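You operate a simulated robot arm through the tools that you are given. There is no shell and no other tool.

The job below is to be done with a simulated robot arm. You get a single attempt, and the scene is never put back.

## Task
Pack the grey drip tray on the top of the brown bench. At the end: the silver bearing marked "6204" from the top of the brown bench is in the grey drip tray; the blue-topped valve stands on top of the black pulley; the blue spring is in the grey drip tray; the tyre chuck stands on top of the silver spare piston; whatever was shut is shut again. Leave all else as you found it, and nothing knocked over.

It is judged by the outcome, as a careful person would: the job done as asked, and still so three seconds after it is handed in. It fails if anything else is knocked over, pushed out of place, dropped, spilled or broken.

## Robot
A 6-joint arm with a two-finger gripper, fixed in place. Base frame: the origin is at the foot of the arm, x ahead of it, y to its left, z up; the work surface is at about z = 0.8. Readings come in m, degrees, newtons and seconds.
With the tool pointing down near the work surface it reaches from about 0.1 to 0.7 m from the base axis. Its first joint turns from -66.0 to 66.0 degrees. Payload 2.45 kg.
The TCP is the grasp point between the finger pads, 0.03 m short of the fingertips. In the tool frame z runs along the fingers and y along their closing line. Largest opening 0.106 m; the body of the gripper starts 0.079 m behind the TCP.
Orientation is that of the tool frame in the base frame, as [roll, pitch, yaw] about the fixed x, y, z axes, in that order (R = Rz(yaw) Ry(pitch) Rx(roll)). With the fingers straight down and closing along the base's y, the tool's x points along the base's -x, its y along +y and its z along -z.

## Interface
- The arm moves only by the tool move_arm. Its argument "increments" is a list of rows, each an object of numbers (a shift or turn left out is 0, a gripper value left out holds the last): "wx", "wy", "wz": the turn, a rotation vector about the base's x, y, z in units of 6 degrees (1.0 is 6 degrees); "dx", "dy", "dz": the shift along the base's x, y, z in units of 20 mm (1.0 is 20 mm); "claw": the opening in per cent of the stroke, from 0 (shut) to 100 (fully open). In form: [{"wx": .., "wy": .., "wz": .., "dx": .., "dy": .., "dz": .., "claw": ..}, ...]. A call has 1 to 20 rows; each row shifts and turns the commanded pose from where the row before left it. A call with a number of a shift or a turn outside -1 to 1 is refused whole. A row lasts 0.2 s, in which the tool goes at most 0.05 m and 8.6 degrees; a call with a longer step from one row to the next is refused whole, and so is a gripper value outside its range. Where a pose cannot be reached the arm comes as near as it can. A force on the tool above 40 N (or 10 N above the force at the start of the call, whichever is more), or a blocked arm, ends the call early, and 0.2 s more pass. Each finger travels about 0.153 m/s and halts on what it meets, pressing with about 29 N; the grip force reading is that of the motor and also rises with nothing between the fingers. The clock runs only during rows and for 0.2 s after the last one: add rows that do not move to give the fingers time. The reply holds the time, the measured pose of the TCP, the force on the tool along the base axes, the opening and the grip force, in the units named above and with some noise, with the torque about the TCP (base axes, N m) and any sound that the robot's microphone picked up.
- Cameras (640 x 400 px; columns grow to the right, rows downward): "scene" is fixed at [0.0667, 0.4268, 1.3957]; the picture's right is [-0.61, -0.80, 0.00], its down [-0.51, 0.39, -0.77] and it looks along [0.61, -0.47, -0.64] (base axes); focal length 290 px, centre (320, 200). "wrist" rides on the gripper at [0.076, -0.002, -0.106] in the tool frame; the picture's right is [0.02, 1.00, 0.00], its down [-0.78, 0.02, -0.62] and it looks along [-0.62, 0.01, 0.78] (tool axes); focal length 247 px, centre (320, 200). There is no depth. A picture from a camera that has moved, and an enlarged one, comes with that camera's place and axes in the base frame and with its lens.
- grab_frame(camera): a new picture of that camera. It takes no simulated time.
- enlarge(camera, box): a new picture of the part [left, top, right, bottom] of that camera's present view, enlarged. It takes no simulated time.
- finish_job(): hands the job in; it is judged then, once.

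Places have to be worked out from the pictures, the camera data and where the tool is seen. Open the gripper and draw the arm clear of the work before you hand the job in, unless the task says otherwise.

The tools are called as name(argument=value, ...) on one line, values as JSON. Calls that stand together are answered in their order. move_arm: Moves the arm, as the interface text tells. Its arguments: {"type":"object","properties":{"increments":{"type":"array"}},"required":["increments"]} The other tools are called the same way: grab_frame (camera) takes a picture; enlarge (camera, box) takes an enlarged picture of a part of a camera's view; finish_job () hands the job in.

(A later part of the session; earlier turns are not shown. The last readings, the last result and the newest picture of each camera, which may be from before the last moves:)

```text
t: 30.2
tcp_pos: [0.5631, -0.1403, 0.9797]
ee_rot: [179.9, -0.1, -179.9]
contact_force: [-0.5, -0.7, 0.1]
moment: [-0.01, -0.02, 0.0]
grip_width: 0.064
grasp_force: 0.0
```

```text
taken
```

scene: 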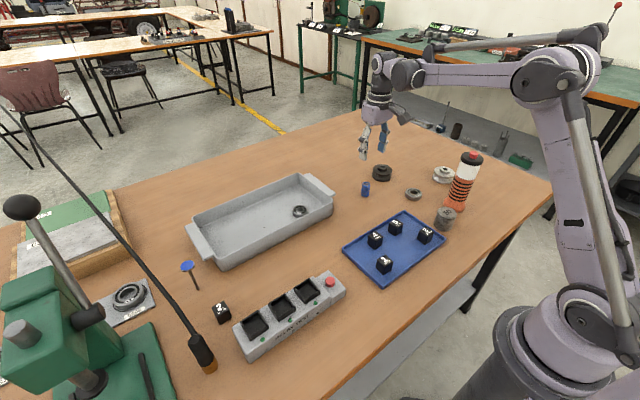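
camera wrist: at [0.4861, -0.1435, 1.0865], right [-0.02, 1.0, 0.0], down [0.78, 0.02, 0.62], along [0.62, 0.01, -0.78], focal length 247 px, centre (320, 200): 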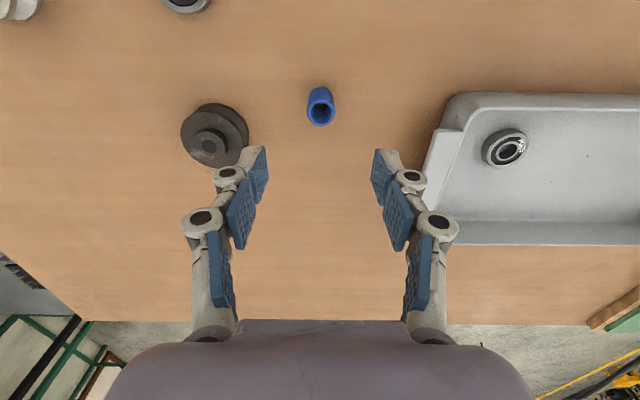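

The spring appears at (321, 111), meaning it is about 6 mm further in x than the TCP. I correct and descend partway.

move_arm(increments=[{"dx": 0.3, "dz": -1}, {"dz": -1}, {"dz": -1}, {"dz": -1}, {}])

grab_frame(camera="wrist")

```text
t: 31.4
tcp_pos: [0.5709, -0.1421, 0.8991]
ee_rot: [180.0, 0.1, -180.0]
contact_force: [-0.5, -0.7, -0.2]
moment: [0.01, 0.02, 0.01]
grip_width: 0.0634
grasp_force: 0.1
```

```text
taken
camera wrist: at [0.4946, -0.1433, 1.0062], right [-0.02, 1.0, 0.0], down [0.78, 0.02, 0.62], along [0.62, 0.01, -0.78], focal length 247 px, centre (320, 200)
```

wrist: 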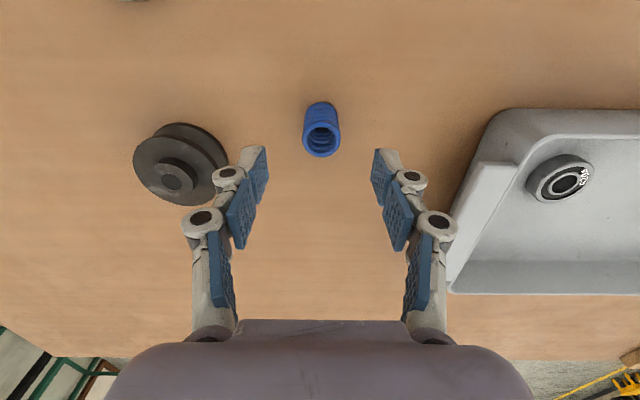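

Well aligned (top ring centre at (322, 142), expected (321, 140)). I descend to z ≈ 0.833 and grip.

move_arm(increments=[{"dz": -1}, {"dz": -1}, {"dz": -1}, {"dz": -0.3}, {}, {"claw": 0}, {}, {}, {}])

grab_frame(camera="wrist")

```text
t: 33.4
tcp_pos: [0.5696, -0.1409, 0.8319]
ee_rot: [-180.0, 0.0, -180.0]
contact_force: [-1.3, -0.3, 0.0]
moment: [-0.01, 0.0, 0.02]
grip_width: 0.0261
grasp_force: 28.9
```

```text
taken
camera wrist: at [0.4928, -0.1423, 0.9397], right [-0.02, 1.0, 0.0], down [0.78, 0.02, 0.62], along [0.62, 0.01, -0.78], focal length 247 px, centre (320, 200)
```

wrist: 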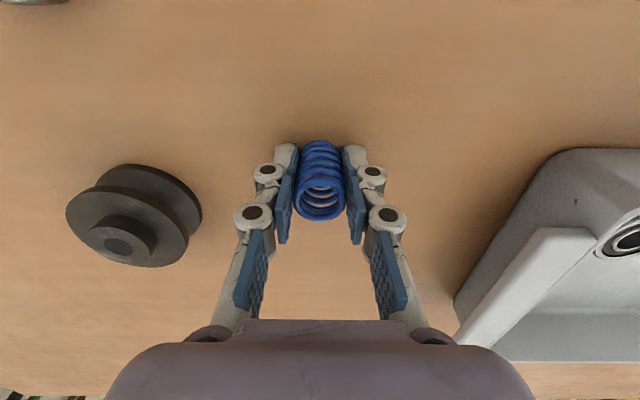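

The spring is gripped (26 mm). I lift it and carry it to the tray at about (0.615, 0.20).

move_arm(increments=[{"dz": 1}, {"dz": 1}, {"dz": 1}, {"dz": 1}, {"dz": 1}, {"dz": 1}, {"dz": 0.5}, {"dy": 1, "dx": 0.2}, {"dy": 1, "dx": 0.2}, {"dy": 1, "dx": 0.2}, {"dy": 1, "dx": 0.2}, {"dy": 1, "dx": 0.2}, {"dy": 1, "dx": 0.2}, {"dy": 1, "dx": 0.2}, {"dy": 1, "dx": 0.2}, {"dy": 1, "dx": 0.2}, {"dy": 1, "dx": 0.2}, {"dy": 1}, {}])

grab_frame(camera="wrist")

```text
t: 37.4
tcp_pos: [0.6098, 0.0791, 0.9615]
ee_rot: [-180.0, -0.1, -179.9]
contact_force: [-0.3, -0.2, -0.7]
moment: [0.02, 0.01, 0.0]
grip_width: 0.0258
grasp_force: 28.3
```

```text
taken
camera wrist: at [0.534, 0.0769, 1.0691], right [-0.02, 1.0, 0.0], down [0.78, 0.02, 0.62], along [0.62, 0.01, -0.78], focal length 247 px, centre (320, 200)
```

wrist: 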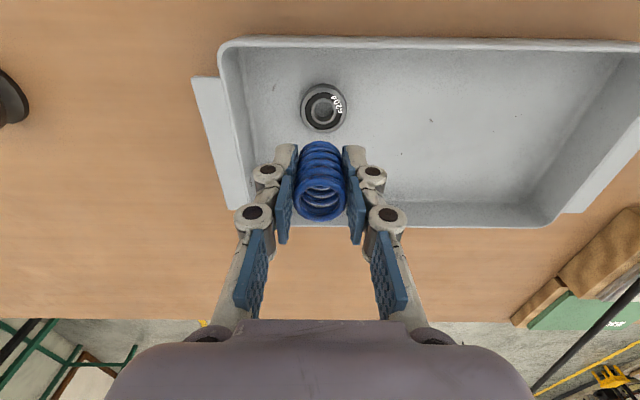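

Over the tray, spring held upright. I go 0.12 m further in y, then descend to just above the floor.

move_arm(increments=[{"dy": 1}, {"dy": 1}, {"dy": 1}, {"dy": 1}, {"dy": 1}, {"dy": 1}, {"dz": -1}, {"dz": -1}, {"dz": -1}, {"dz": -1}, {"dz": -1}, {"dz": -0.7}, {}])

grab_frame(camera="wrist")

```text
t: 40.2
tcp_pos: [0.6102, 0.1981, 0.8488]
ee_rot: [-179.9, -0.1, 180.0]
contact_force: [0.0, -0.3, 0.1]
moment: [0.0, 0.03, -0.02]
grip_width: 0.0263
grasp_force: 28.8
```

```text
taken
camera wrist: at [0.5342, 0.197, 0.9561], right [-0.02, 1.0, 0.0], down [0.78, 0.02, 0.62], along [0.62, 0.01, -0.78], focal length 247 px, centre (320, 200)
```

wrist: 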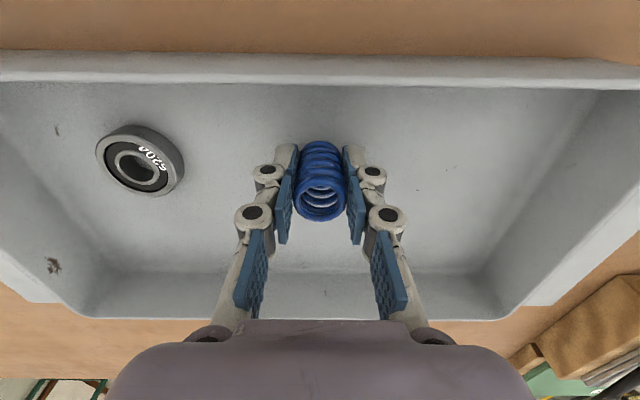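

The spring hangs above the clear part of the tray floor. I lower in 1–2 mm steps to contact.

move_arm(increments=[{"dz": -0.1}, {"dz": -0.1}, {"dz": -0.1}, {"dz": -0.05}, {"dz": -0.05}, {}])

```text
t: 41.6
tcp_pos: [0.6095, 0.1998, 0.84]
ee_rot: [180.0, 0.0, -180.0]
contact_force: [-0.2, 0.2, -0.3]
moment: [0.04, -0.01, 0.0]
grip_width: 0.026
grasp_force: 28.9
```

Not yet touching; a few more 1 mm steps.

move_arm(increments=[{"dz": -0.05}, {"dz": -0.05}, {"dz": -0.03}, {}])

```text
t: 42.6
tcp_pos: [0.6099, 0.1998, 0.8389]
ee_rot: [-180.0, 0.1, 179.9]
contact_force: [1.1, 0.3, 0.3]
moment: [0.0, 0.03, -0.03]
grip_width: 0.0261
grasp_force: 29.2
```

Force still about zero; another couple of half-millimetre steps.

move_arm(increments=[{"dz": -0.03}, {"dz": -0.03}, {}])

```text
t: 43.4
tcp_pos: [0.6095, 0.1998, 0.8381]
ee_rot: [180.0, 0.1, -179.9]
contact_force: [0.2, -1.0, 8.0]
moment: [-0.04, -0.04, 0.02]
grip_width: 0.026
grasp_force: 28.9
```

Contact (8 N). Now I release the spring gently.

move_arm(increments=[{"claw": 30}, {"claw": 45}, {"claw": 60}, {}, {}])

grab_frame(camera="wrist")

```text
t: 44.6
tcp_pos: [0.6099, 0.2002, 0.8385]
ee_rot: [180.0, -0.1, 180.0]
contact_force: [0.4, -0.1, 0.3]
moment: [-0.04, 0.02, -0.03]
grip_width: 0.0634
grasp_force: 0.0
```

```text
taken
camera wrist: at [0.5334, 0.1976, 0.9449], right [-0.02, 1.0, 0.0], down [0.78, 0.02, 0.62], along [0.62, 0.01, -0.78], focal length 247 px, centre (320, 200)
```

wrist: 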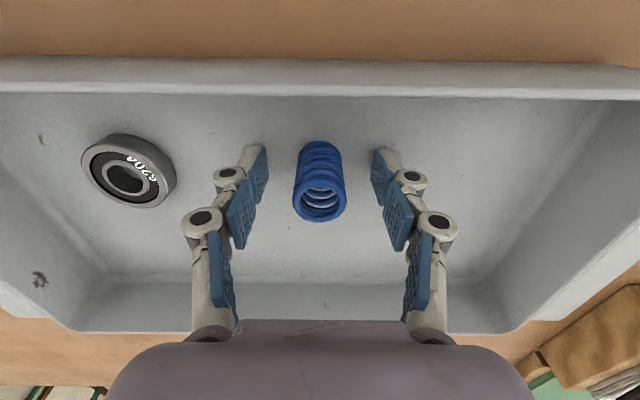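

The spring stands in the tray. I raise the gripper and move to a viewpoint for the valve and the chuck.

move_arm(increments=[{"dz": 1}, {"dz": 1}, {"dz": 1}, {"dz": 1}, {"dz": 1}, {"dz": 1}, {"dz": 1}, {"dz": 1, "dx": -0.5}, {"dz": 1, "dx": -0.8, "dy": 0.5}, {"dz": 1, "dx": -1, "dy": 1}, {"dz": 1, "dx": -1, "dy": 1}, {"dz": 1, "dx": -1, "dy": 1}, {"dx": -1, "dy": 1}, {"dx": -1, "dy": 1}, {"dx": -1, "dy": 1}, {"dx": -1, "dy": 1}, {"dx": -0.5, "dy": 1}, {}])

grab_frame(camera="wrist")

grab_frame(camera="scene")

```text
t: 48.4
tcp_pos: [0.4336, 0.3697, 1.0765]
ee_rot: [179.9, -0.1, -179.9]
contact_force: [0.1, 1.0, -0.6]
moment: [0.01, -0.01, 0.0]
grip_width: 0.0635
grasp_force: 0.1
```

```text
taken
camera wrist: at [0.3569, 0.3672, 1.1828], right [-0.02, 1.0, 0.0], down [0.78, 0.02, 0.62], along [0.62, 0.01, -0.78], focal length 247 px, centre (320, 200)
```

wrist: 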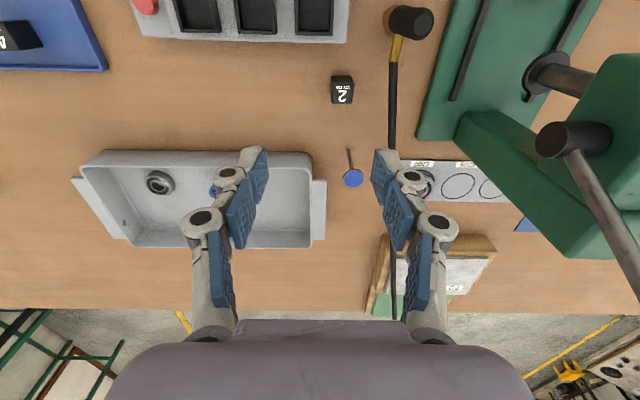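

```text
taken
```

scene: 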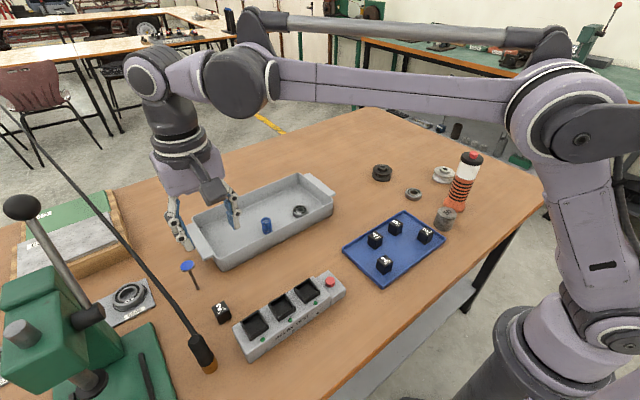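

The valve foot is at about (0.5515, 0.4205), head top near z 0.887; the hose runs at y ≈ 0.47–0.48 beside it. The valve is near max reach (r ≈ 0.69), so I plan to grip its head from the inside with the closing line tangential; I move to a pre-approach point at r ≈ 0.60 on its radial line, yaw +37°.

move_arm(increments=[{"wz": 1, "dx": 0.3, "claw": 52}, {"wz": 1, "dx": 0.3}, {"wz": 1, "dx": 0.3, "dy": -0.1}, {"wz": 1, "dx": 0.3, "dy": -0.1}, {"wz": 1, "dx": 0.3, "dy": -0.1}, {"wz": 1, "dx": 0.3}, {"wz": 0.2, "dx": 0.3, "dz": -0.5}, {"dz": -1}, {"dz": -1}, {"dz": -1}, {"dz": -1}, {"dz": -1}, {"dz": -0.8}, {}])

grab_frame(camera="wrist")

grab_frame(camera="scene")

```text
t: 51.4
tcp_pos: [0.4753, 0.3625, 0.9499]
ee_rot: [179.9, 0.0, -142.8]
contact_force: [-0.4, -0.4, 0.4]
moment: [0.01, -0.04, 0.04]
grip_width: 0.0552
grasp_force: 0.0
```

```text
taken
camera wrist: at [0.4152, 0.3144, 1.0577], right [-0.62, 0.78, 0.0], down [0.61, 0.49, 0.62], along [0.49, 0.39, -0.78], focal length 247 px, centre (320, 200)
```

wrist: 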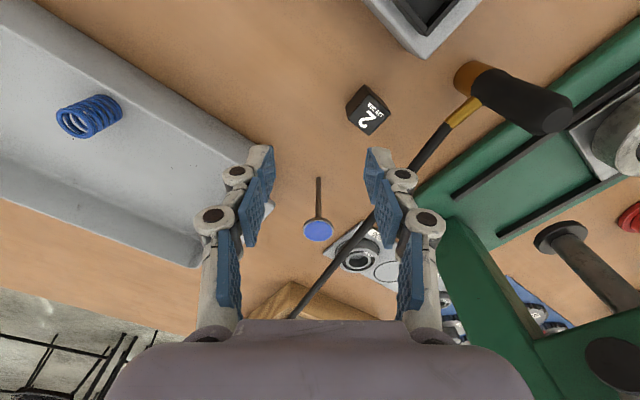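

```text
taken
```

scene: 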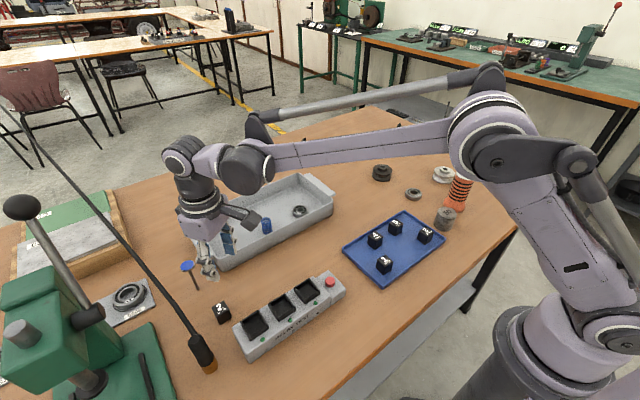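

The valve is at (0.552, 0.4206) and exactly on the gripper's centre line. I lower to z ≈ 0.895 (tips ~0.865, above the relay cube) and advance radially part of the way.

move_arm(increments=[{"dz": -1}, {"dz": -1}, {"dz": -0.75}, {"dx": 0.6, "dy": 0.455}, {"dx": 0.6, "dy": 0.455}, {"dx": 0.6, "dy": 0.455}, {}])

grab_frame(camera="wrist")

enlarge(camera="scene", box=[150, 200, 290, 290])

```text
t: 53.0
tcp_pos: [0.5121, 0.391, 0.8948]
ee_rot: [-180.0, -0.1, -142.8]
contact_force: [-0.8, 0.5, -0.4]
moment: [0.01, 0.01, -0.01]
grip_width: 0.0549
grasp_force: 0.1
```

```text
taken
camera wrist: at [0.4526, 0.3426, 1.003], right [-0.62, 0.78, 0.0], down [0.61, 0.49, 0.62], along [0.49, 0.39, -0.78], focal length 247 px, centre (320, 200)
```

wrist: 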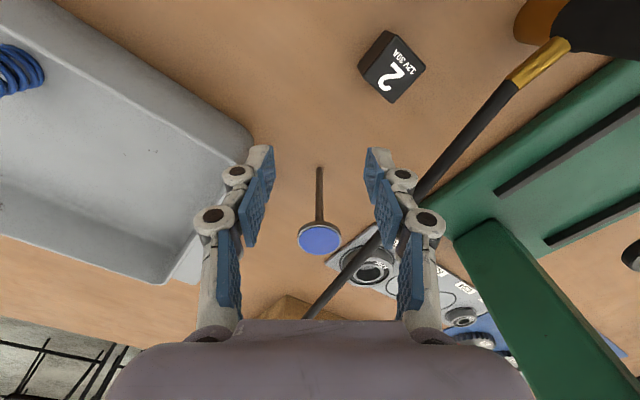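

```text
4.44 times, centred on (220, 245) of scene
camera zoom: at [0.0667, 0.4268, 1.3957], right [-0.61, -0.8, 0.0], down [-0.51, 0.39, -0.77], along [0.61, -0.47, -0.64], focal length 1289 px, centre (764, 0)
```

zoom: 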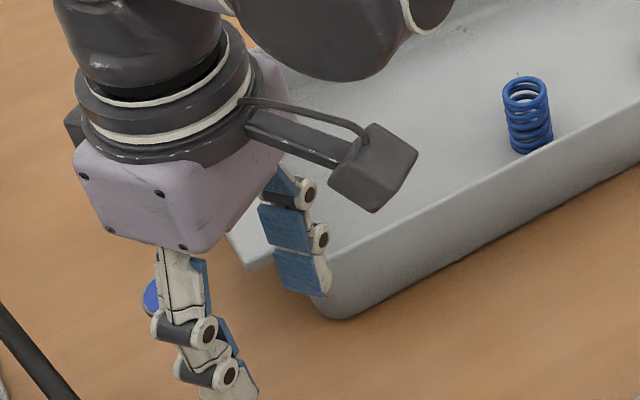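

Everything lines up: valve centred, finger on the tray side keeps ~1 cm from the tray handle. I narrow the opening to about 45 mm, raise 3 mm, and advance the remaining 5 cm radially.

move_arm(increments=[{"claw": 43, "dz": 0.15}, {}, {"dx": 0.5, "dy": 0.37}, {"dx": 0.5, "dy": 0.37}, {"dx": 0.5, "dy": 0.37}, {}])

grab_frame(camera="wrist")

```text
t: 54.4
tcp_pos: [0.5429, 0.4128, 0.8996]
ee_rot: [-179.9, -0.1, -142.8]
contact_force: [-0.3, -0.7, 0.4]
moment: [0.02, -0.01, -0.01]
grip_width: 0.0459
grasp_force: 0.1
```

```text
taken
camera wrist: at [0.4825, 0.3649, 1.0067], right [-0.62, 0.78, 0.0], down [0.61, 0.49, 0.62], along [0.49, 0.39, -0.78], focal length 247 px, centre (320, 200)
```

wrist: 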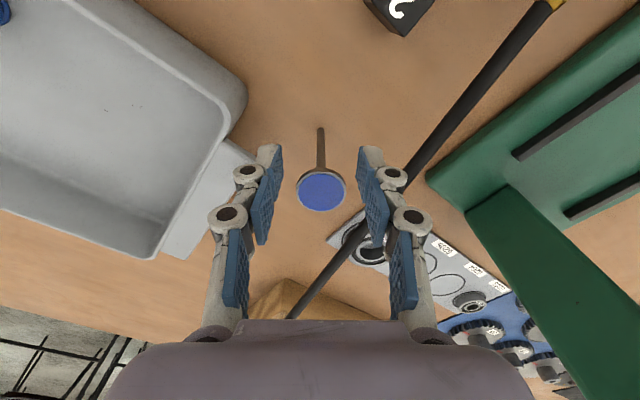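

The head is at (321, 191), about 11 mm still ahead. I advance that last bit and check reach.

move_arm(increments=[{"dx": 0.23, "dy": 0.175}, {"dx": 0.23, "dy": 0.175}, {}])

grab_frame(camera="wrist")

enlarge(camera="wrist", box=[240, 120, 400, 220])

```text
t: 55.2
tcp_pos: [0.5507, 0.4205, 0.8987]
ee_rot: [180.0, 0.0, -142.8]
contact_force: [-0.6, 0.2, -0.3]
moment: [0.01, -0.03, -0.04]
grip_width: 0.0453
grasp_force: 0.0
```

```text
taken
camera wrist: at [0.4916, 0.3721, 1.0063], right [-0.62, 0.78, 0.0], down [0.61, 0.49, 0.62], along [0.49, 0.39, -0.78], focal length 247 px, centre (320, 200)
```

wrist: 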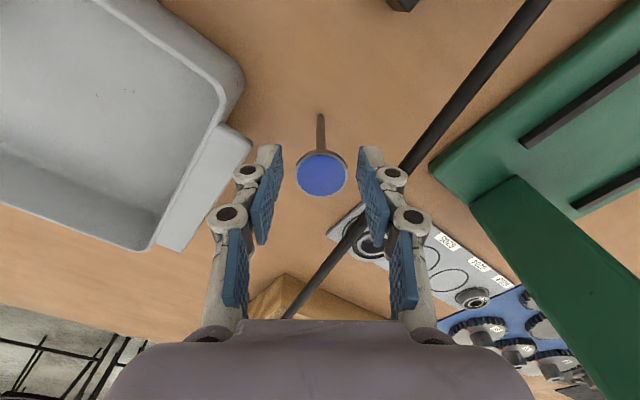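

```text
4.00 times, centred on (320, 170) of wrist
camera zoom: at [0.4916, 0.3721, 1.0063], right [-0.62, 0.78, 0.0], down [0.61, 0.49, 0.62], along [0.49, 0.39, -0.78], focal length 988 px, centre (320, 320)
```

zoom: 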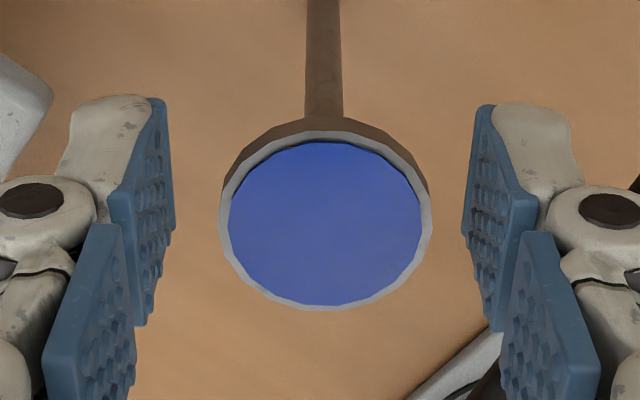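

The head is within 1 mm of the pad centre. I make a 0.7 mm sideways correction and close the fingers slowly in stages so the valve isn't tipped.

move_arm(increments=[{"dx": -0.02, "dy": 0.03, "claw": 38}, {"claw": 35}, {"claw": 33}, {"claw": 32}, {"claw": 31}, {"claw": 30}, {"claw": 29}, {"claw": 28}, {"claw": 27}, {"claw": 26}, {}])

grab_frame(camera="wrist")

enlarge(camera="wrist", box=[240, 120, 400, 220])

```text
t: 57.6
tcp_pos: [0.5512, 0.4223, 0.8985]
ee_rot: [180.0, 0.0, -142.7]
contact_force: [0.4, 0.6, 1.2]
moment: [0.0, 0.02, -0.02]
grip_width: 0.0286
grasp_force: 0.7
```

```text
taken
camera wrist: at [0.4912, 0.3729, 1.0063], right [-0.62, 0.78, 0.0], down [0.61, 0.49, 0.62], along [0.49, 0.39, -0.78], focal length 247 px, centre (320, 200)
```

wrist: 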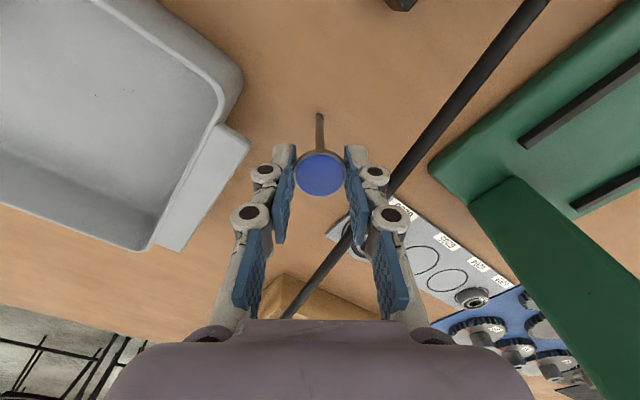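

```text
4.00 times, centred on (320, 170) of wrist
camera zoom: at [0.4912, 0.3729, 1.0063], right [-0.62, 0.78, 0.0], down [0.61, 0.49, 0.62], along [0.49, 0.39, -0.78], focal length 988 px, centre (320, 320)
```

zoom: 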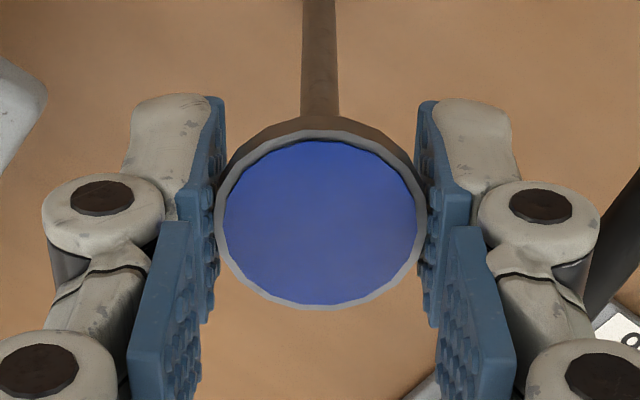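

The pads now bracket the head (28.6 mm) with the valve still upright. I tighten to full grip.

move_arm(increments=[{"claw": 24}, {"claw": 20}, {"claw": 10}, {"claw": 0}, {}])

enlarge(camera="wrist", box=[240, 120, 400, 220])

enlarge(camera="scene", box=[150, 220, 260, 300])

```text
t: 58.8
tcp_pos: [0.5508, 0.4204, 0.8989]
ee_rot: [179.9, 0.0, -142.8]
contact_force: [0.1, 0.4, -0.1]
moment: [-0.01, 0.02, -0.02]
grip_width: 0.0276
grasp_force: 29.0
```

```text
4.00 times, centred on (320, 170) of wrist
camera zoom: at [0.4912, 0.3729, 1.0063], right [-0.62, 0.78, 0.0], down [0.61, 0.49, 0.62], along [0.49, 0.39, -0.78], focal length 988 px, centre (320, 320)
```

zoom: 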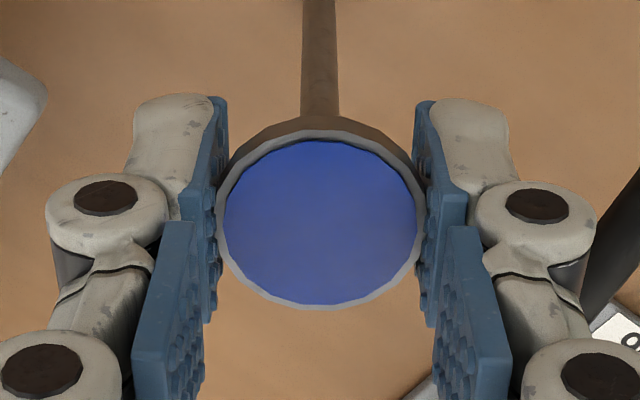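

```text
5.00 times, centred on (205, 260) of scene
camera zoom: at [0.0667, 0.4268, 1.3957], right [-0.61, -0.8, 0.0], down [-0.51, 0.39, -0.77], along [0.61, -0.47, -0.64], focal length 1450 px, centre (895, -100)
```

zoom: 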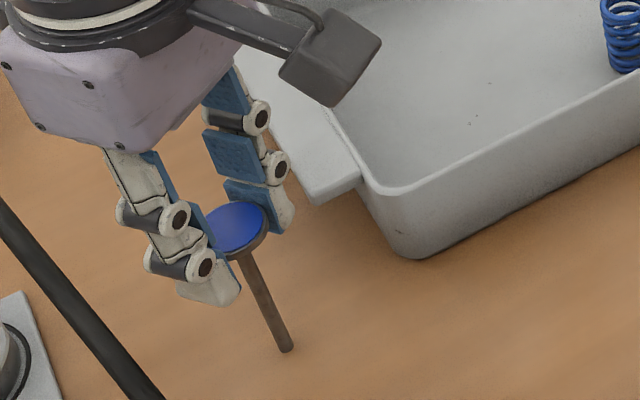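

Firm grip (29 N), valve upright with its foot 0.099 m below the TCP. I lift 2 cm, then draw inward radially while rising.

move_arm(increments=[{"dz": 0.25}, {"dz": 0.25}, {"dz": 0.5}, {"dx": -0.4, "dy": -0.3, "dz": 0.5}, {"dx": -0.6, "dy": -0.455, "dz": 0.5}, {"dx": -0.6, "dy": -0.455, "dz": 0.5}, {"dx": -0.6, "dy": -0.455, "dz": 0.7}, {"dx": -0.6, "dy": -0.455, "dz": 0.7}, {"dx": -0.6, "dy": -0.455, "dz": 0.7}, {"dx": -0.6, "dy": -0.455, "dz": 0.7}, {"dx": -0.6, "dy": -0.455, "dz": 0.7}, {}])

grab_frame(camera="wrist")

grab_frame(camera="scene")

```text
t: 61.4
tcp_pos: [0.4558, 0.3484, 1.0192]
ee_rot: [-180.0, 0.0, -142.8]
contact_force: [-0.1, 0.0, -0.2]
moment: [-0.01, 0.03, -0.01]
grip_width: 0.0279
grasp_force: 28.7
out of reach, approached as far as the arm can: row 3
```

```text
taken
camera wrist: at [0.396, 0.2998, 1.1275], right [-0.62, 0.78, 0.0], down [0.61, 0.49, 0.62], along [0.49, 0.39, -0.78], focal length 247 px, centre (320, 200)
```

wrist: 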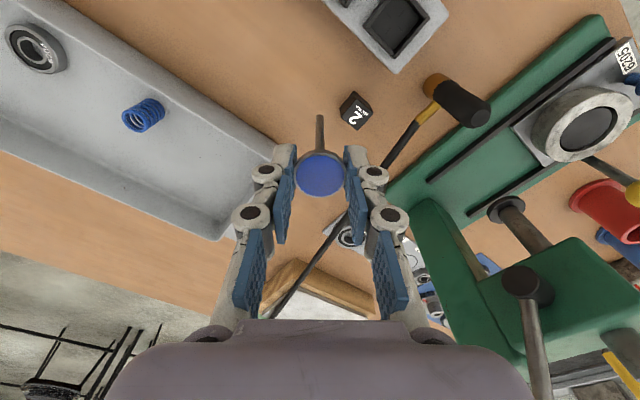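

```text
taken
```

scene: 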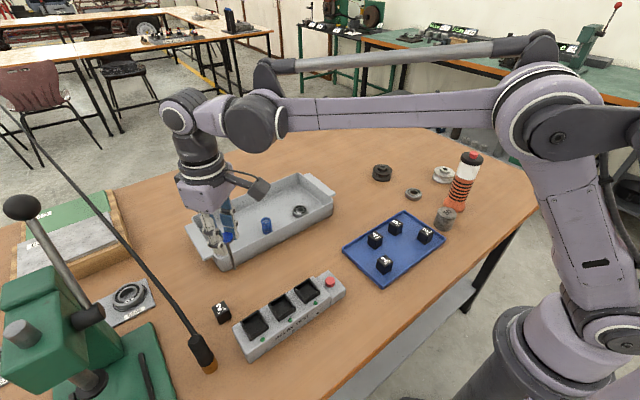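

The valve is held upright and clear. I swing across to the pulley side at this height, turning the gripper back by 60° so the closing line is tangential there as well.

move_arm(increments=[{"dy": -1, "dx": 0.15, "wz": -0.5}, {"dy": -1, "dx": 0.15, "wz": -0.5}, {"dy": -1, "dx": 0.15, "wz": -0.5}, {"dy": -1, "dx": 0.15, "wz": -0.5}, {"dy": -1, "dx": 0.15, "wz": -0.5}, {"dy": -1, "dx": 0.15, "wz": -0.5}, {"dy": -1, "dx": 0.15, "wz": -0.5}, {"dy": -1, "dx": 0.15, "wz": -0.5}, {"dy": -1, "dx": 0.15, "wz": -0.5}, {"dy": -1, "dx": 0.15, "wz": -0.5}, {"dy": -1, "dx": 0.15, "wz": -0.5}, {"dy": -1, "dx": 0.15, "wz": -0.5}, {"dy": -1, "dx": 0.15, "wz": -0.5}, {"dy": -1, "dx": 0.15, "wz": -0.5}, {"dy": -1, "dx": 0.15, "wz": -0.5}, {"dy": -1, "dx": 0.15, "wz": -0.5}, {"dy": -1, "dx": 0.15, "wz": -0.5}, {"dy": -1, "dx": 0.15, "wz": -0.5}, {"dy": -1, "dx": 0.15, "wz": -0.5}, {"dy": -1, "dx": 0.15, "wz": -0.5}])

grab_frame(camera="wrist")

```text
t: 65.6
tcp_pos: [0.5149, -0.0522, 1.0202]
ee_rot: [180.0, 0.0, 157.0]
contact_force: [-0.1, -0.3, -0.8]
moment: [0.02, 0.01, 0.0]
grip_width: 0.0276
grasp_force: 29.3
```

```text
taken
camera wrist: at [0.4446, -0.0241, 1.1268], right [0.37, 0.93, 0.0], down [0.73, -0.29, 0.62], along [0.58, -0.23, -0.78], focal length 247 px, centre (320, 200)
```

wrist: 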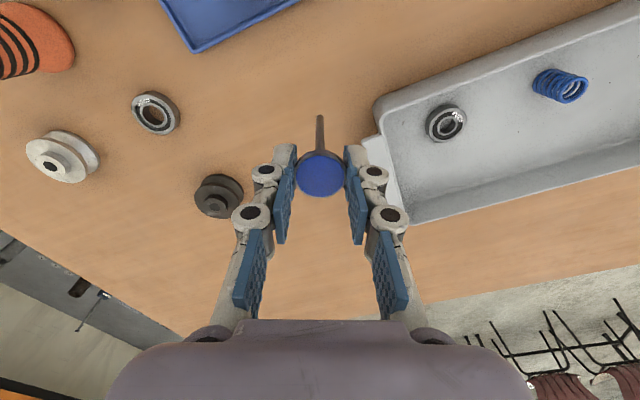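

Now near the pulley side. I go to a point on the pulley's radial line at r ≈ 0.60 and look.

move_arm(increments=[{"dy": -1, "dx": 0.2}, {"dy": -1, "dx": 0.2}, {"dy": -1, "dx": 0.2}, {"dy": -1, "dx": 0.2}, {"dy": -1, "dx": 0.2}, {"dy": -1, "dx": 0.2}, {"dy": -1, "dx": 0.2}, {"dy": -1, "dx": 0.2}, {"dy": -1, "dx": 0.2}, {"dy": -0.15}, {}])

grab_frame(camera="wrist")

enlarge(camera="wrist", box=[240, 90, 400, 190])

enlarge(camera="scene", box=[330, 110, 470, 200])

```text
t: 68.0
tcp_pos: [0.5513, -0.2347, 1.0188]
ee_rot: [180.0, -0.1, 157.3]
contact_force: [0.1, 1.1, 0.3]
moment: [0.01, 0.01, 0.01]
grip_width: 0.0275
grasp_force: 29.4
```

```text
taken
camera wrist: at [0.4805, -0.2063, 1.1262], right [0.37, 0.93, 0.0], down [0.73, -0.29, 0.62], along [0.58, -0.23, -0.78], focal length 247 px, centre (320, 200)
```

wrist: 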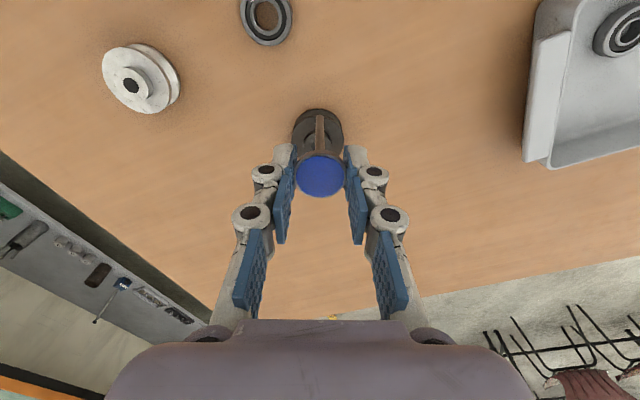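

```text
4.00 times, centred on (320, 140) of wrist
camera zoom: at [0.4805, -0.2063, 1.1262], right [0.37, 0.93, 0.0], down [0.73, -0.29, 0.62], along [0.58, -0.23, -0.78], focal length 988 px, centre (320, 440)
```

zoom: 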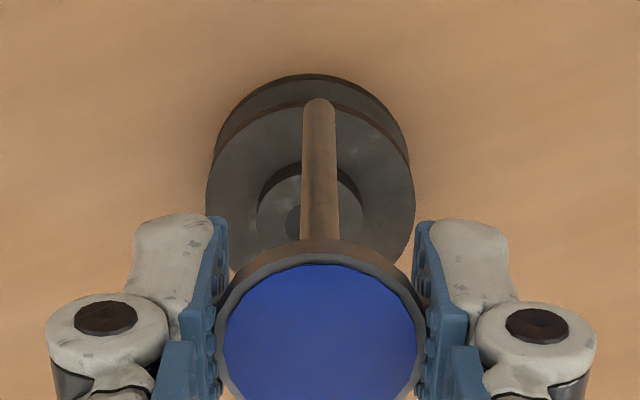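

```text
4.44 times, centred on (400, 155) of scene
camera zoom: at [0.0667, 0.4268, 1.3957], right [-0.61, -0.8, 0.0], down [-0.51, 0.39, -0.77], along [0.61, -0.47, -0.64], focal length 1289 px, centre (-36, 400)
```

zoom: 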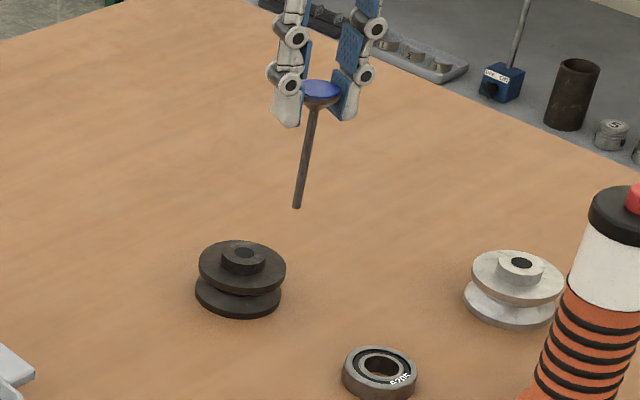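

The valve hangs vertically; the pulley hub is about 6 cm further out and ~3 mm to the side. I look closely at the pulley hub to see whether the bore is open or filled.

enlarge(camera="scene", box=[370, 158, 396, 174])

enlarge(camera="wrist", box=[290, 110, 350, 160])

enlarge(camera="wrist", box=[100, 40, 190, 120])

```text
16.00 times, centred on (383, 166) of scene
camera zoom: at [0.0667, 0.4268, 1.3957], right [-0.61, -0.8, 0.0], down [-0.51, 0.39, -0.77], along [0.61, -0.47, -0.64], focal length 4639 px, centre (-688, 744)
```

zoom: 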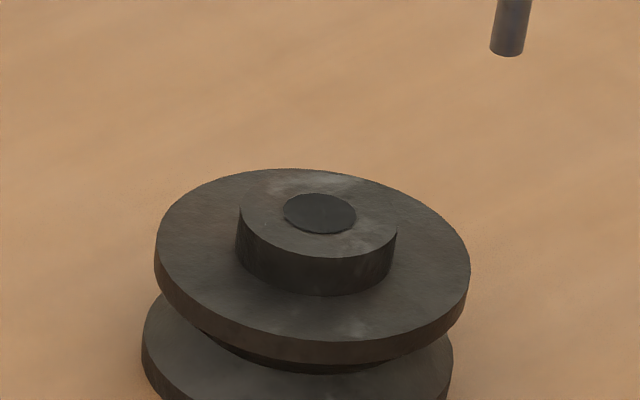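

```text
8.00 times, centred on (320, 135) of wrist
camera zoom: at [0.4805, -0.2063, 1.1262], right [0.37, 0.93, 0.0], down [0.73, -0.29, 0.62], along [0.58, -0.23, -0.78], focal length 1976 px, centre (320, 720)
```

zoom: 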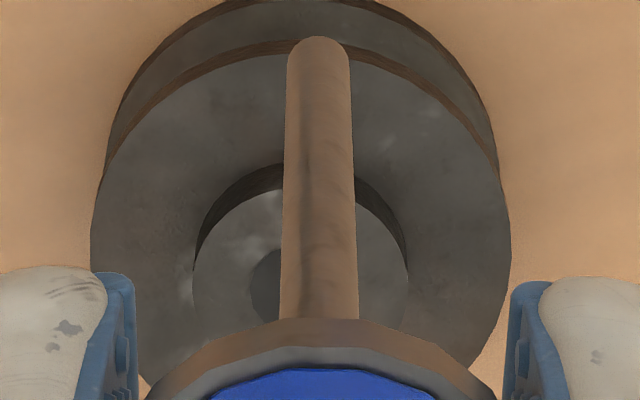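

```text
5.00 times, centred on (145, 80) of wrist
camera zoom: at [0.4805, -0.2063, 1.1262], right [0.37, 0.93, 0.0], down [0.73, -0.29, 0.62], along [0.58, -0.23, -0.78], focal length 1235 px, centre (1195, 800)
```

zoom: 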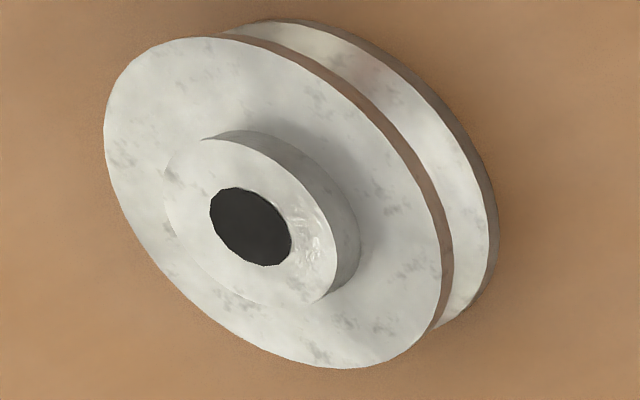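

The bore is just a filled dark disc, so the hub top is flat (34 mm across). I compute the hub centre at about (0.608, -0.2605, 0.842); I lower to z ≈ 0.97 and move out over it.

move_arm(increments=[{"dz": -1}, {"dz": -1}, {"dz": -0.45, "dx": 0.2, "dy": -0.1}, {"dx": 0.5, "dy": -0.24}, {"dx": 0.5, "dy": -0.24}, {"dx": 0.5, "dy": -0.24}, {"dx": 0.5, "dy": -0.24}, {"dx": 0.5, "dy": -0.24}, {}])

enlarge(camera="wrist", box=[240, 90, 400, 190])

enlarge(camera="scene", box=[350, 130, 420, 180])

```text
t: 70.0
tcp_pos: [0.6063, -0.2587, 0.9692]
ee_rot: [180.0, 0.0, 157.2]
contact_force: [-0.6, -0.5, -0.4]
moment: [0.02, -0.03, 0.0]
grip_width: 0.0279
grasp_force: 29.6
```

```text
4.00 times, centred on (320, 140) of wrist
camera zoom: at [0.5351, -0.2328, 1.0763], right [0.37, 0.93, 0.0], down [0.73, -0.29, 0.62], along [0.58, -0.23, -0.78], focal length 988 px, centre (320, 440)
```

zoom: 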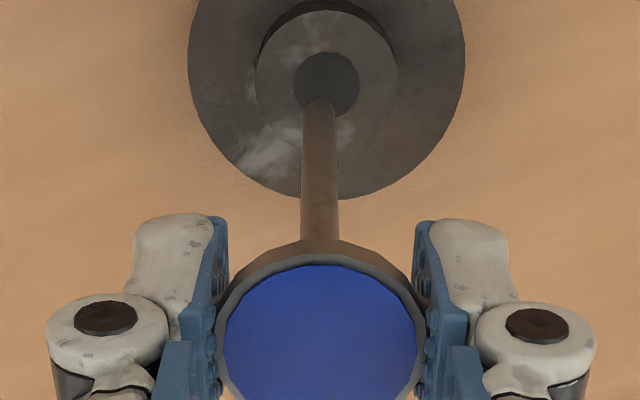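

```text
8.00 times, centred on (385, 155) of scene
camera zoom: at [0.0667, 0.4268, 1.3957], right [-0.61, -0.8, 0.0], down [-0.51, 0.39, -0.77], along [0.61, -0.47, -0.64], focal length 2320 px, centre (-200, 560)
```

zoom: 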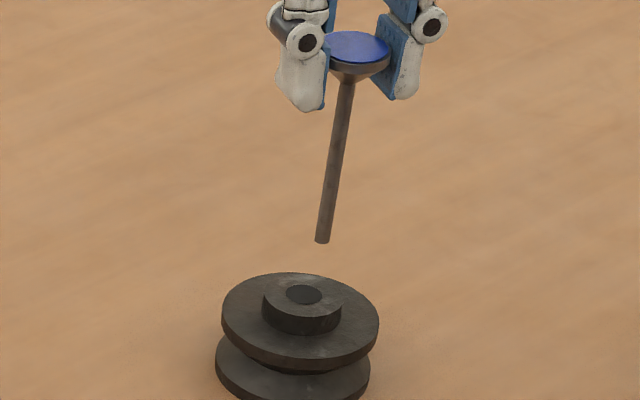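

Both cameras agree that the hub centre is about 3 mm further in x and 1 mm in +y from the valve's foot. I correct and lower to about 1 cm above the hub.

move_arm(increments=[{"dx": 0.165, "dy": 0.05}, {"dz": -0.4}, {"dz": -0.4}, {}])

enlarge(camera="wrist", box=[260, 80, 380, 155])

enlarge(camera="scene", box=[360, 140, 410, 178])

```text
t: 71.0
tcp_pos: [0.6093, -0.2594, 0.9534]
ee_rot: [180.0, 0.0, 157.2]
contact_force: [-0.3, -0.6, 0.4]
moment: [-0.01, -0.01, -0.03]
grip_width: 0.0277
grasp_force: 28.5
```

```text
5.33 times, centred on (320, 118) of wrist
camera zoom: at [0.538, -0.2309, 1.0607], right [0.37, 0.93, 0.0], down [0.73, -0.29, 0.62], along [0.58, -0.23, -0.78], focal length 1317 px, centre (320, 640)
```

zoom: 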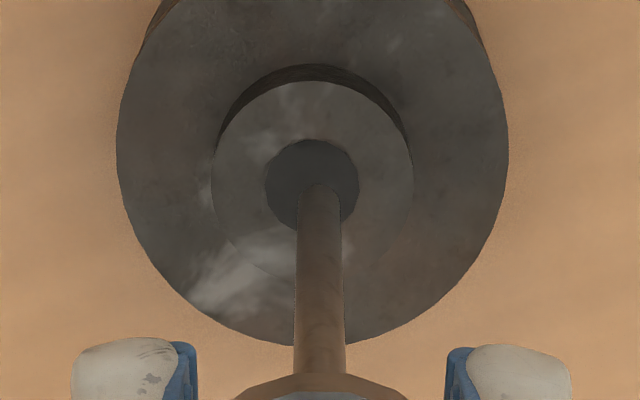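

```text
10.53 times, centred on (385, 159) of scene
camera zoom: at [0.0667, 0.4268, 1.3957], right [-0.61, -0.8, 0.0], down [-0.51, 0.39, -0.77], along [0.61, -0.47, -0.64], focal length 3052 px, centre (-364, 632)
```

zoom: 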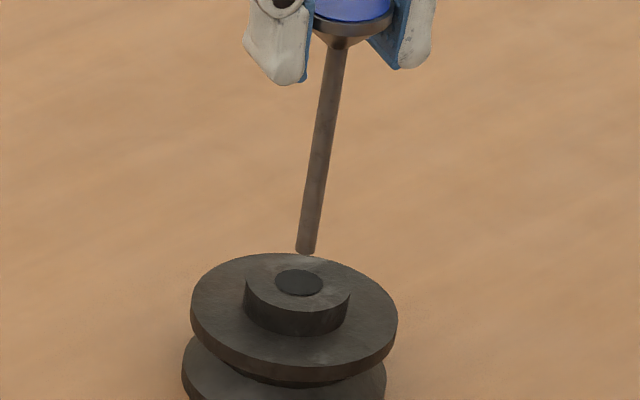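

Foot is predicted to land within ~1 mm of the hub centre. I apply a tiny correction and lower 8 mm, then continue in fine steps until contact.

move_arm(increments=[{"dx": 0.02, "dy": -0.035}, {"dz": -0.2}, {"dz": -0.1}, {}])

enlarge(camera="scene", box=[370, 152, 400, 176])

enlarge(camera="wrist", box=[280, 90, 360, 140])

```text
t: 72.0
tcp_pos: [0.6103, -0.2594, 0.9476]
ee_rot: [179.9, 0.0, 157.2]
contact_force: [-1.1, -1.1, -0.3]
moment: [-0.01, -0.03, 0.0]
grip_width: 0.0278
grasp_force: 28.8
```

```text
16.00 times, centred on (385, 164) of scene
camera zoom: at [0.0667, 0.4268, 1.3957], right [-0.61, -0.8, 0.0], down [-0.51, 0.39, -0.77], along [0.61, -0.47, -0.64], focal length 4639 px, centre (-720, 776)
```

zoom: 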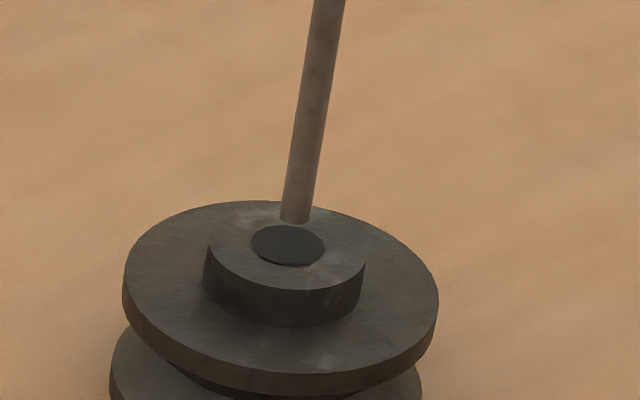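

```text
8.00 times, centred on (320, 115) of wrist
camera zoom: at [0.5384, -0.2318, 1.0547], right [0.37, 0.93, 0.0], down [0.73, -0.29, 0.62], along [0.58, -0.23, -0.78], focal length 1976 px, centre (320, 880)
```

zoom: 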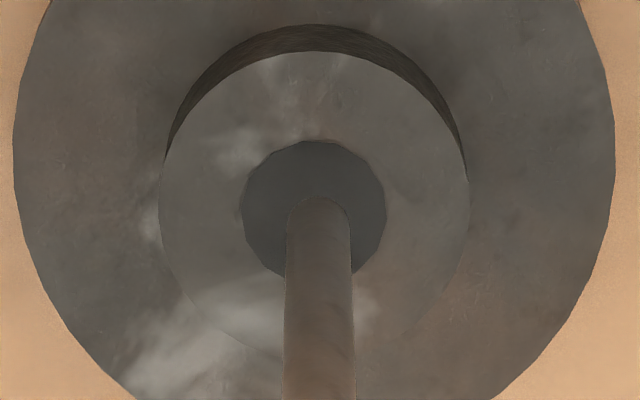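

Aligned to better than 1 mm, with about 6.5 mm to go. I lower 5 mm then creep.

move_arm(increments=[{"dz": -0.1}, {"dz": -0.1}, {"dz": -0.05}, {}])

```text
t: 73.0
tcp_pos: [0.6095, -0.2594, 0.9426]
ee_rot: [180.0, -0.1, 157.2]
contact_force: [0.7, -0.2, -0.5]
moment: [-0.03, 0.02, 0.0]
grip_width: 0.0279
grasp_force: 29.3
```

No contact yet; I creep down by half-millimetre steps.

move_arm(increments=[{"dz": -0.03}, {"dz": -0.03}, {}])

enlarge(camera="scene", box=[375, 158, 391, 172])

```text
t: 73.8
tcp_pos: [0.6093, -0.2595, 0.9416]
ee_rot: [180.0, 0.0, 157.2]
contact_force: [0.4, -0.3, -0.7]
moment: [0.02, 0.01, 0.02]
grip_width: 0.0279
grasp_force: 28.9
```

```text
16.00 times, centred on (383, 165) of scene
camera zoom: at [0.0667, 0.4268, 1.3957], right [-0.61, -0.8, 0.0], down [-0.51, 0.39, -0.77], along [0.61, -0.47, -0.64], focal length 4639 px, centre (-688, 760)
```

zoom: 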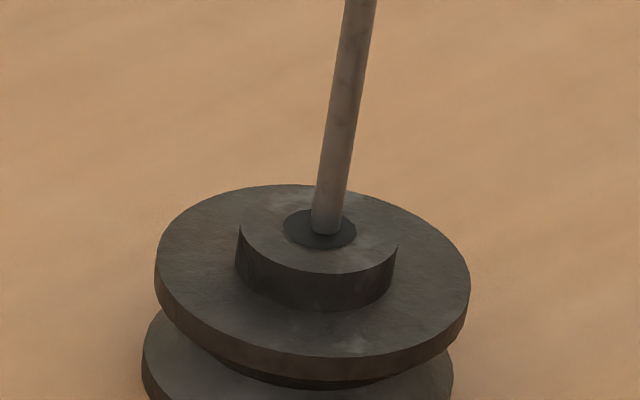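

The foot appears about 1 mm above the hub. I continue in 0.4 mm steps.

move_arm(increments=[{"dz": -0.02}, {"dz": -0.02}, {}])

```text
t: 74.6
tcp_pos: [0.6088, -0.2603, 0.9397]
ee_rot: [-180.0, 0.0, 157.1]
contact_force: [0.4, -0.3, -0.5]
moment: [-0.02, -0.03, 0.0]
grip_width: 0.0277
grasp_force: 29.1
```

Still no contact force; a couple more small steps.

move_arm(increments=[{"dz": -0.02}, {"dz": -0.02}, {}])

enlarge(camera="scene", box=[375, 158, 391, 172])

```text
t: 75.4
tcp_pos: [0.609, -0.2595, 0.9394]
ee_rot: [180.0, 0.0, 157.2]
contact_force: [0.3, -0.6, -0.7]
moment: [0.0, -0.02, -0.01]
grip_width: 0.0276
grasp_force: 29.0
```

```text
16.00 times, centred on (383, 165) of scene
camera zoom: at [0.0667, 0.4268, 1.3957], right [-0.61, -0.8, 0.0], down [-0.51, 0.39, -0.77], along [0.61, -0.47, -0.64], focal length 4639 px, centre (-688, 760)
```

zoom: 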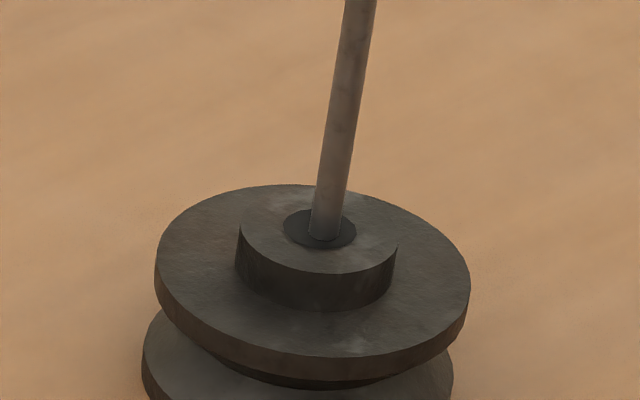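

Very close; no force yet. I continue with two more 0.4 mm steps and watch the force.

move_arm(increments=[{"dz": -0.02}, {"dz": -0.02}, {}])

```text
t: 76.2
tcp_pos: [0.6087, -0.2599, 0.938]
ee_rot: [180.0, 0.0, 157.1]
contact_force: [-0.6, -0.5, -1.0]
moment: [-0.01, 0.0, 0.03]
grip_width: 0.0277
grasp_force: 28.7
```

Still free. I take another two small steps and look again.

move_arm(increments=[{"dz": -0.02}, {"dz": -0.02}, {}])

enlarge(camera="scene", box=[375, 158, 391, 172])

enlarge(camera="wrist", box=[280, 90, 360, 140])

```text
t: 77.0
tcp_pos: [0.6092, -0.2604, 0.9382]
ee_rot: [-179.9, 0.2, 157.2]
contact_force: [1.4, 0.4, 15.9]
moment: [0.02, -0.09, -0.01]
grip_width: 0.0277
grasp_force: 29.2
```

```text
16.00 times, centred on (383, 165) of scene
camera zoom: at [0.0665, 0.4269, 1.3957], right [-0.61, -0.8, 0.0], down [-0.51, 0.39, -0.77], along [0.61, -0.47, -0.64], focal length 4639 px, centre (-688, 760)
```

zoom: 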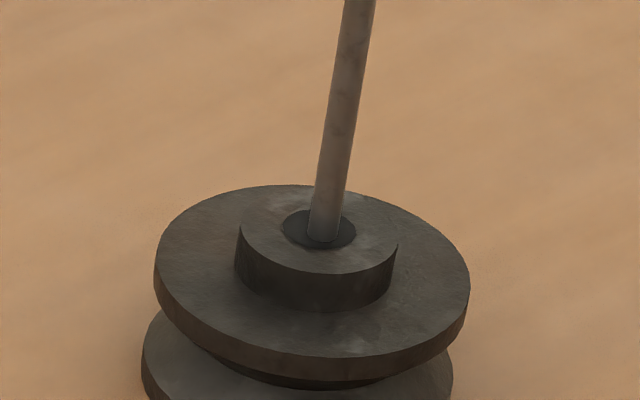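

```text
8.00 times, centred on (320, 115) of wrist
camera zoom: at [0.5379, -0.232, 1.0457], right [0.37, 0.93, 0.0], down [0.73, -0.29, 0.62], along [0.58, -0.23, -0.78], focal length 1976 px, centre (320, 880)
```

zoom: 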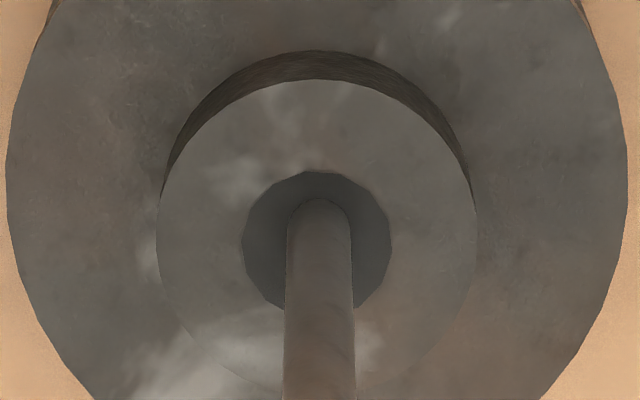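

Contact (16 N) with the foot on the centre of the hub. I back off slightly to unload, then open the fingers very gradually.

move_arm(increments=[{"dz": 0.02}, {}])

```text
t: 77.6
tcp_pos: [0.6084, -0.2594, 0.9384]
ee_rot: [180.0, 0.1, 157.2]
contact_force: [1.1, -0.6, 18.9]
moment: [-0.05, -0.14, -0.02]
grip_width: 0.0277
grasp_force: 28.9
```

Still 19 N, so I back off a bit more.

move_arm(increments=[{"dz": 0.02}, {}])

```text
t: 78.2
tcp_pos: [0.6092, -0.2599, 0.9382]
ee_rot: [-180.0, -0.1, 157.2]
contact_force: [2.7, 0.3, 9.9]
moment: [-0.03, -0.13, 0.02]
grip_width: 0.0278
grasp_force: 28.9
```

Force is dropping (10 N). One more 0.3 mm, then begin releasing.

move_arm(increments=[{"dz": 0.015}, {}])

```text
t: 78.8
tcp_pos: [0.6096, -0.2596, 0.9383]
ee_rot: [179.9, -0.1, 157.1]
contact_force: [0.2, -0.7, 0.1]
moment: [0.01, 0.01, 0.03]
grip_width: 0.0278
grasp_force: 29.1
```

Force is now about zero, with the foot just resting. I open gradually.

move_arm(increments=[{"claw": 20}, {"claw": 25}, {"claw": 26}, {"claw": 27}, {"claw": 28}, {"claw": 29}, {"claw": 30}, {"claw": 32}, {"claw": 34}, {"claw": 37}, {"claw": 40}, {}])

enlarge(camera="wrist", box=[240, 90, 400, 190])

enlarge(camera="scene", box=[350, 120, 430, 180])

```text
t: 81.4
tcp_pos: [0.6096, -0.2602, 0.9399]
ee_rot: [-179.9, 0.0, 157.2]
contact_force: [0.2, 0.2, 0.3]
moment: [-0.02, -0.01, 0.01]
grip_width: 0.0423
grasp_force: 0.1
```

```text
4.00 times, centred on (320, 140) of wrist
camera zoom: at [0.5379, -0.232, 1.0464], right [0.37, 0.93, 0.0], down [0.73, -0.29, 0.62], along [0.58, -0.23, -0.78], focal length 988 px, centre (320, 440)
```

zoom: 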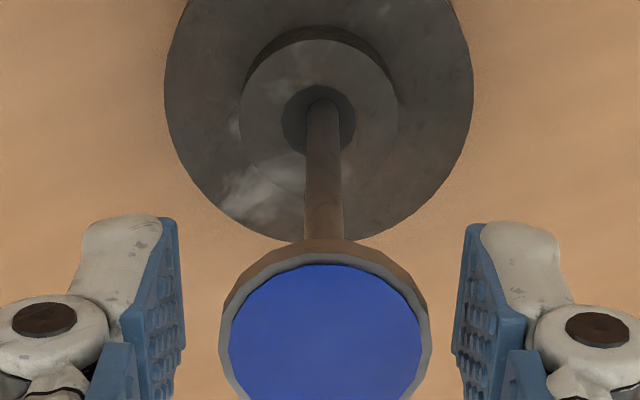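

```text
6.67 times, centred on (390, 150) of scene
camera zoom: at [0.0667, 0.4268, 1.3957], right [-0.61, -0.8, 0.0], down [-0.51, 0.39, -0.77], along [0.61, -0.47, -0.64], focal length 1933 px, centre (-147, 533)
```

zoom: 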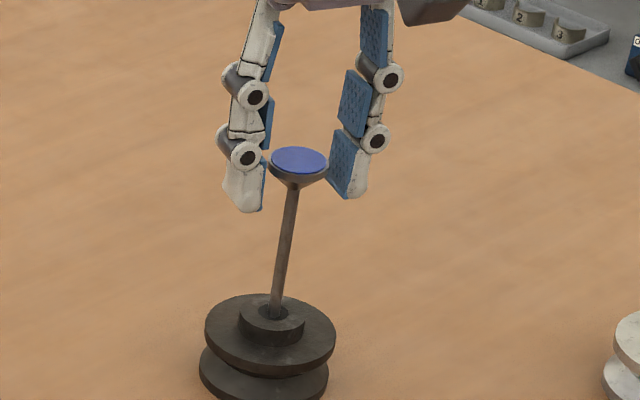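

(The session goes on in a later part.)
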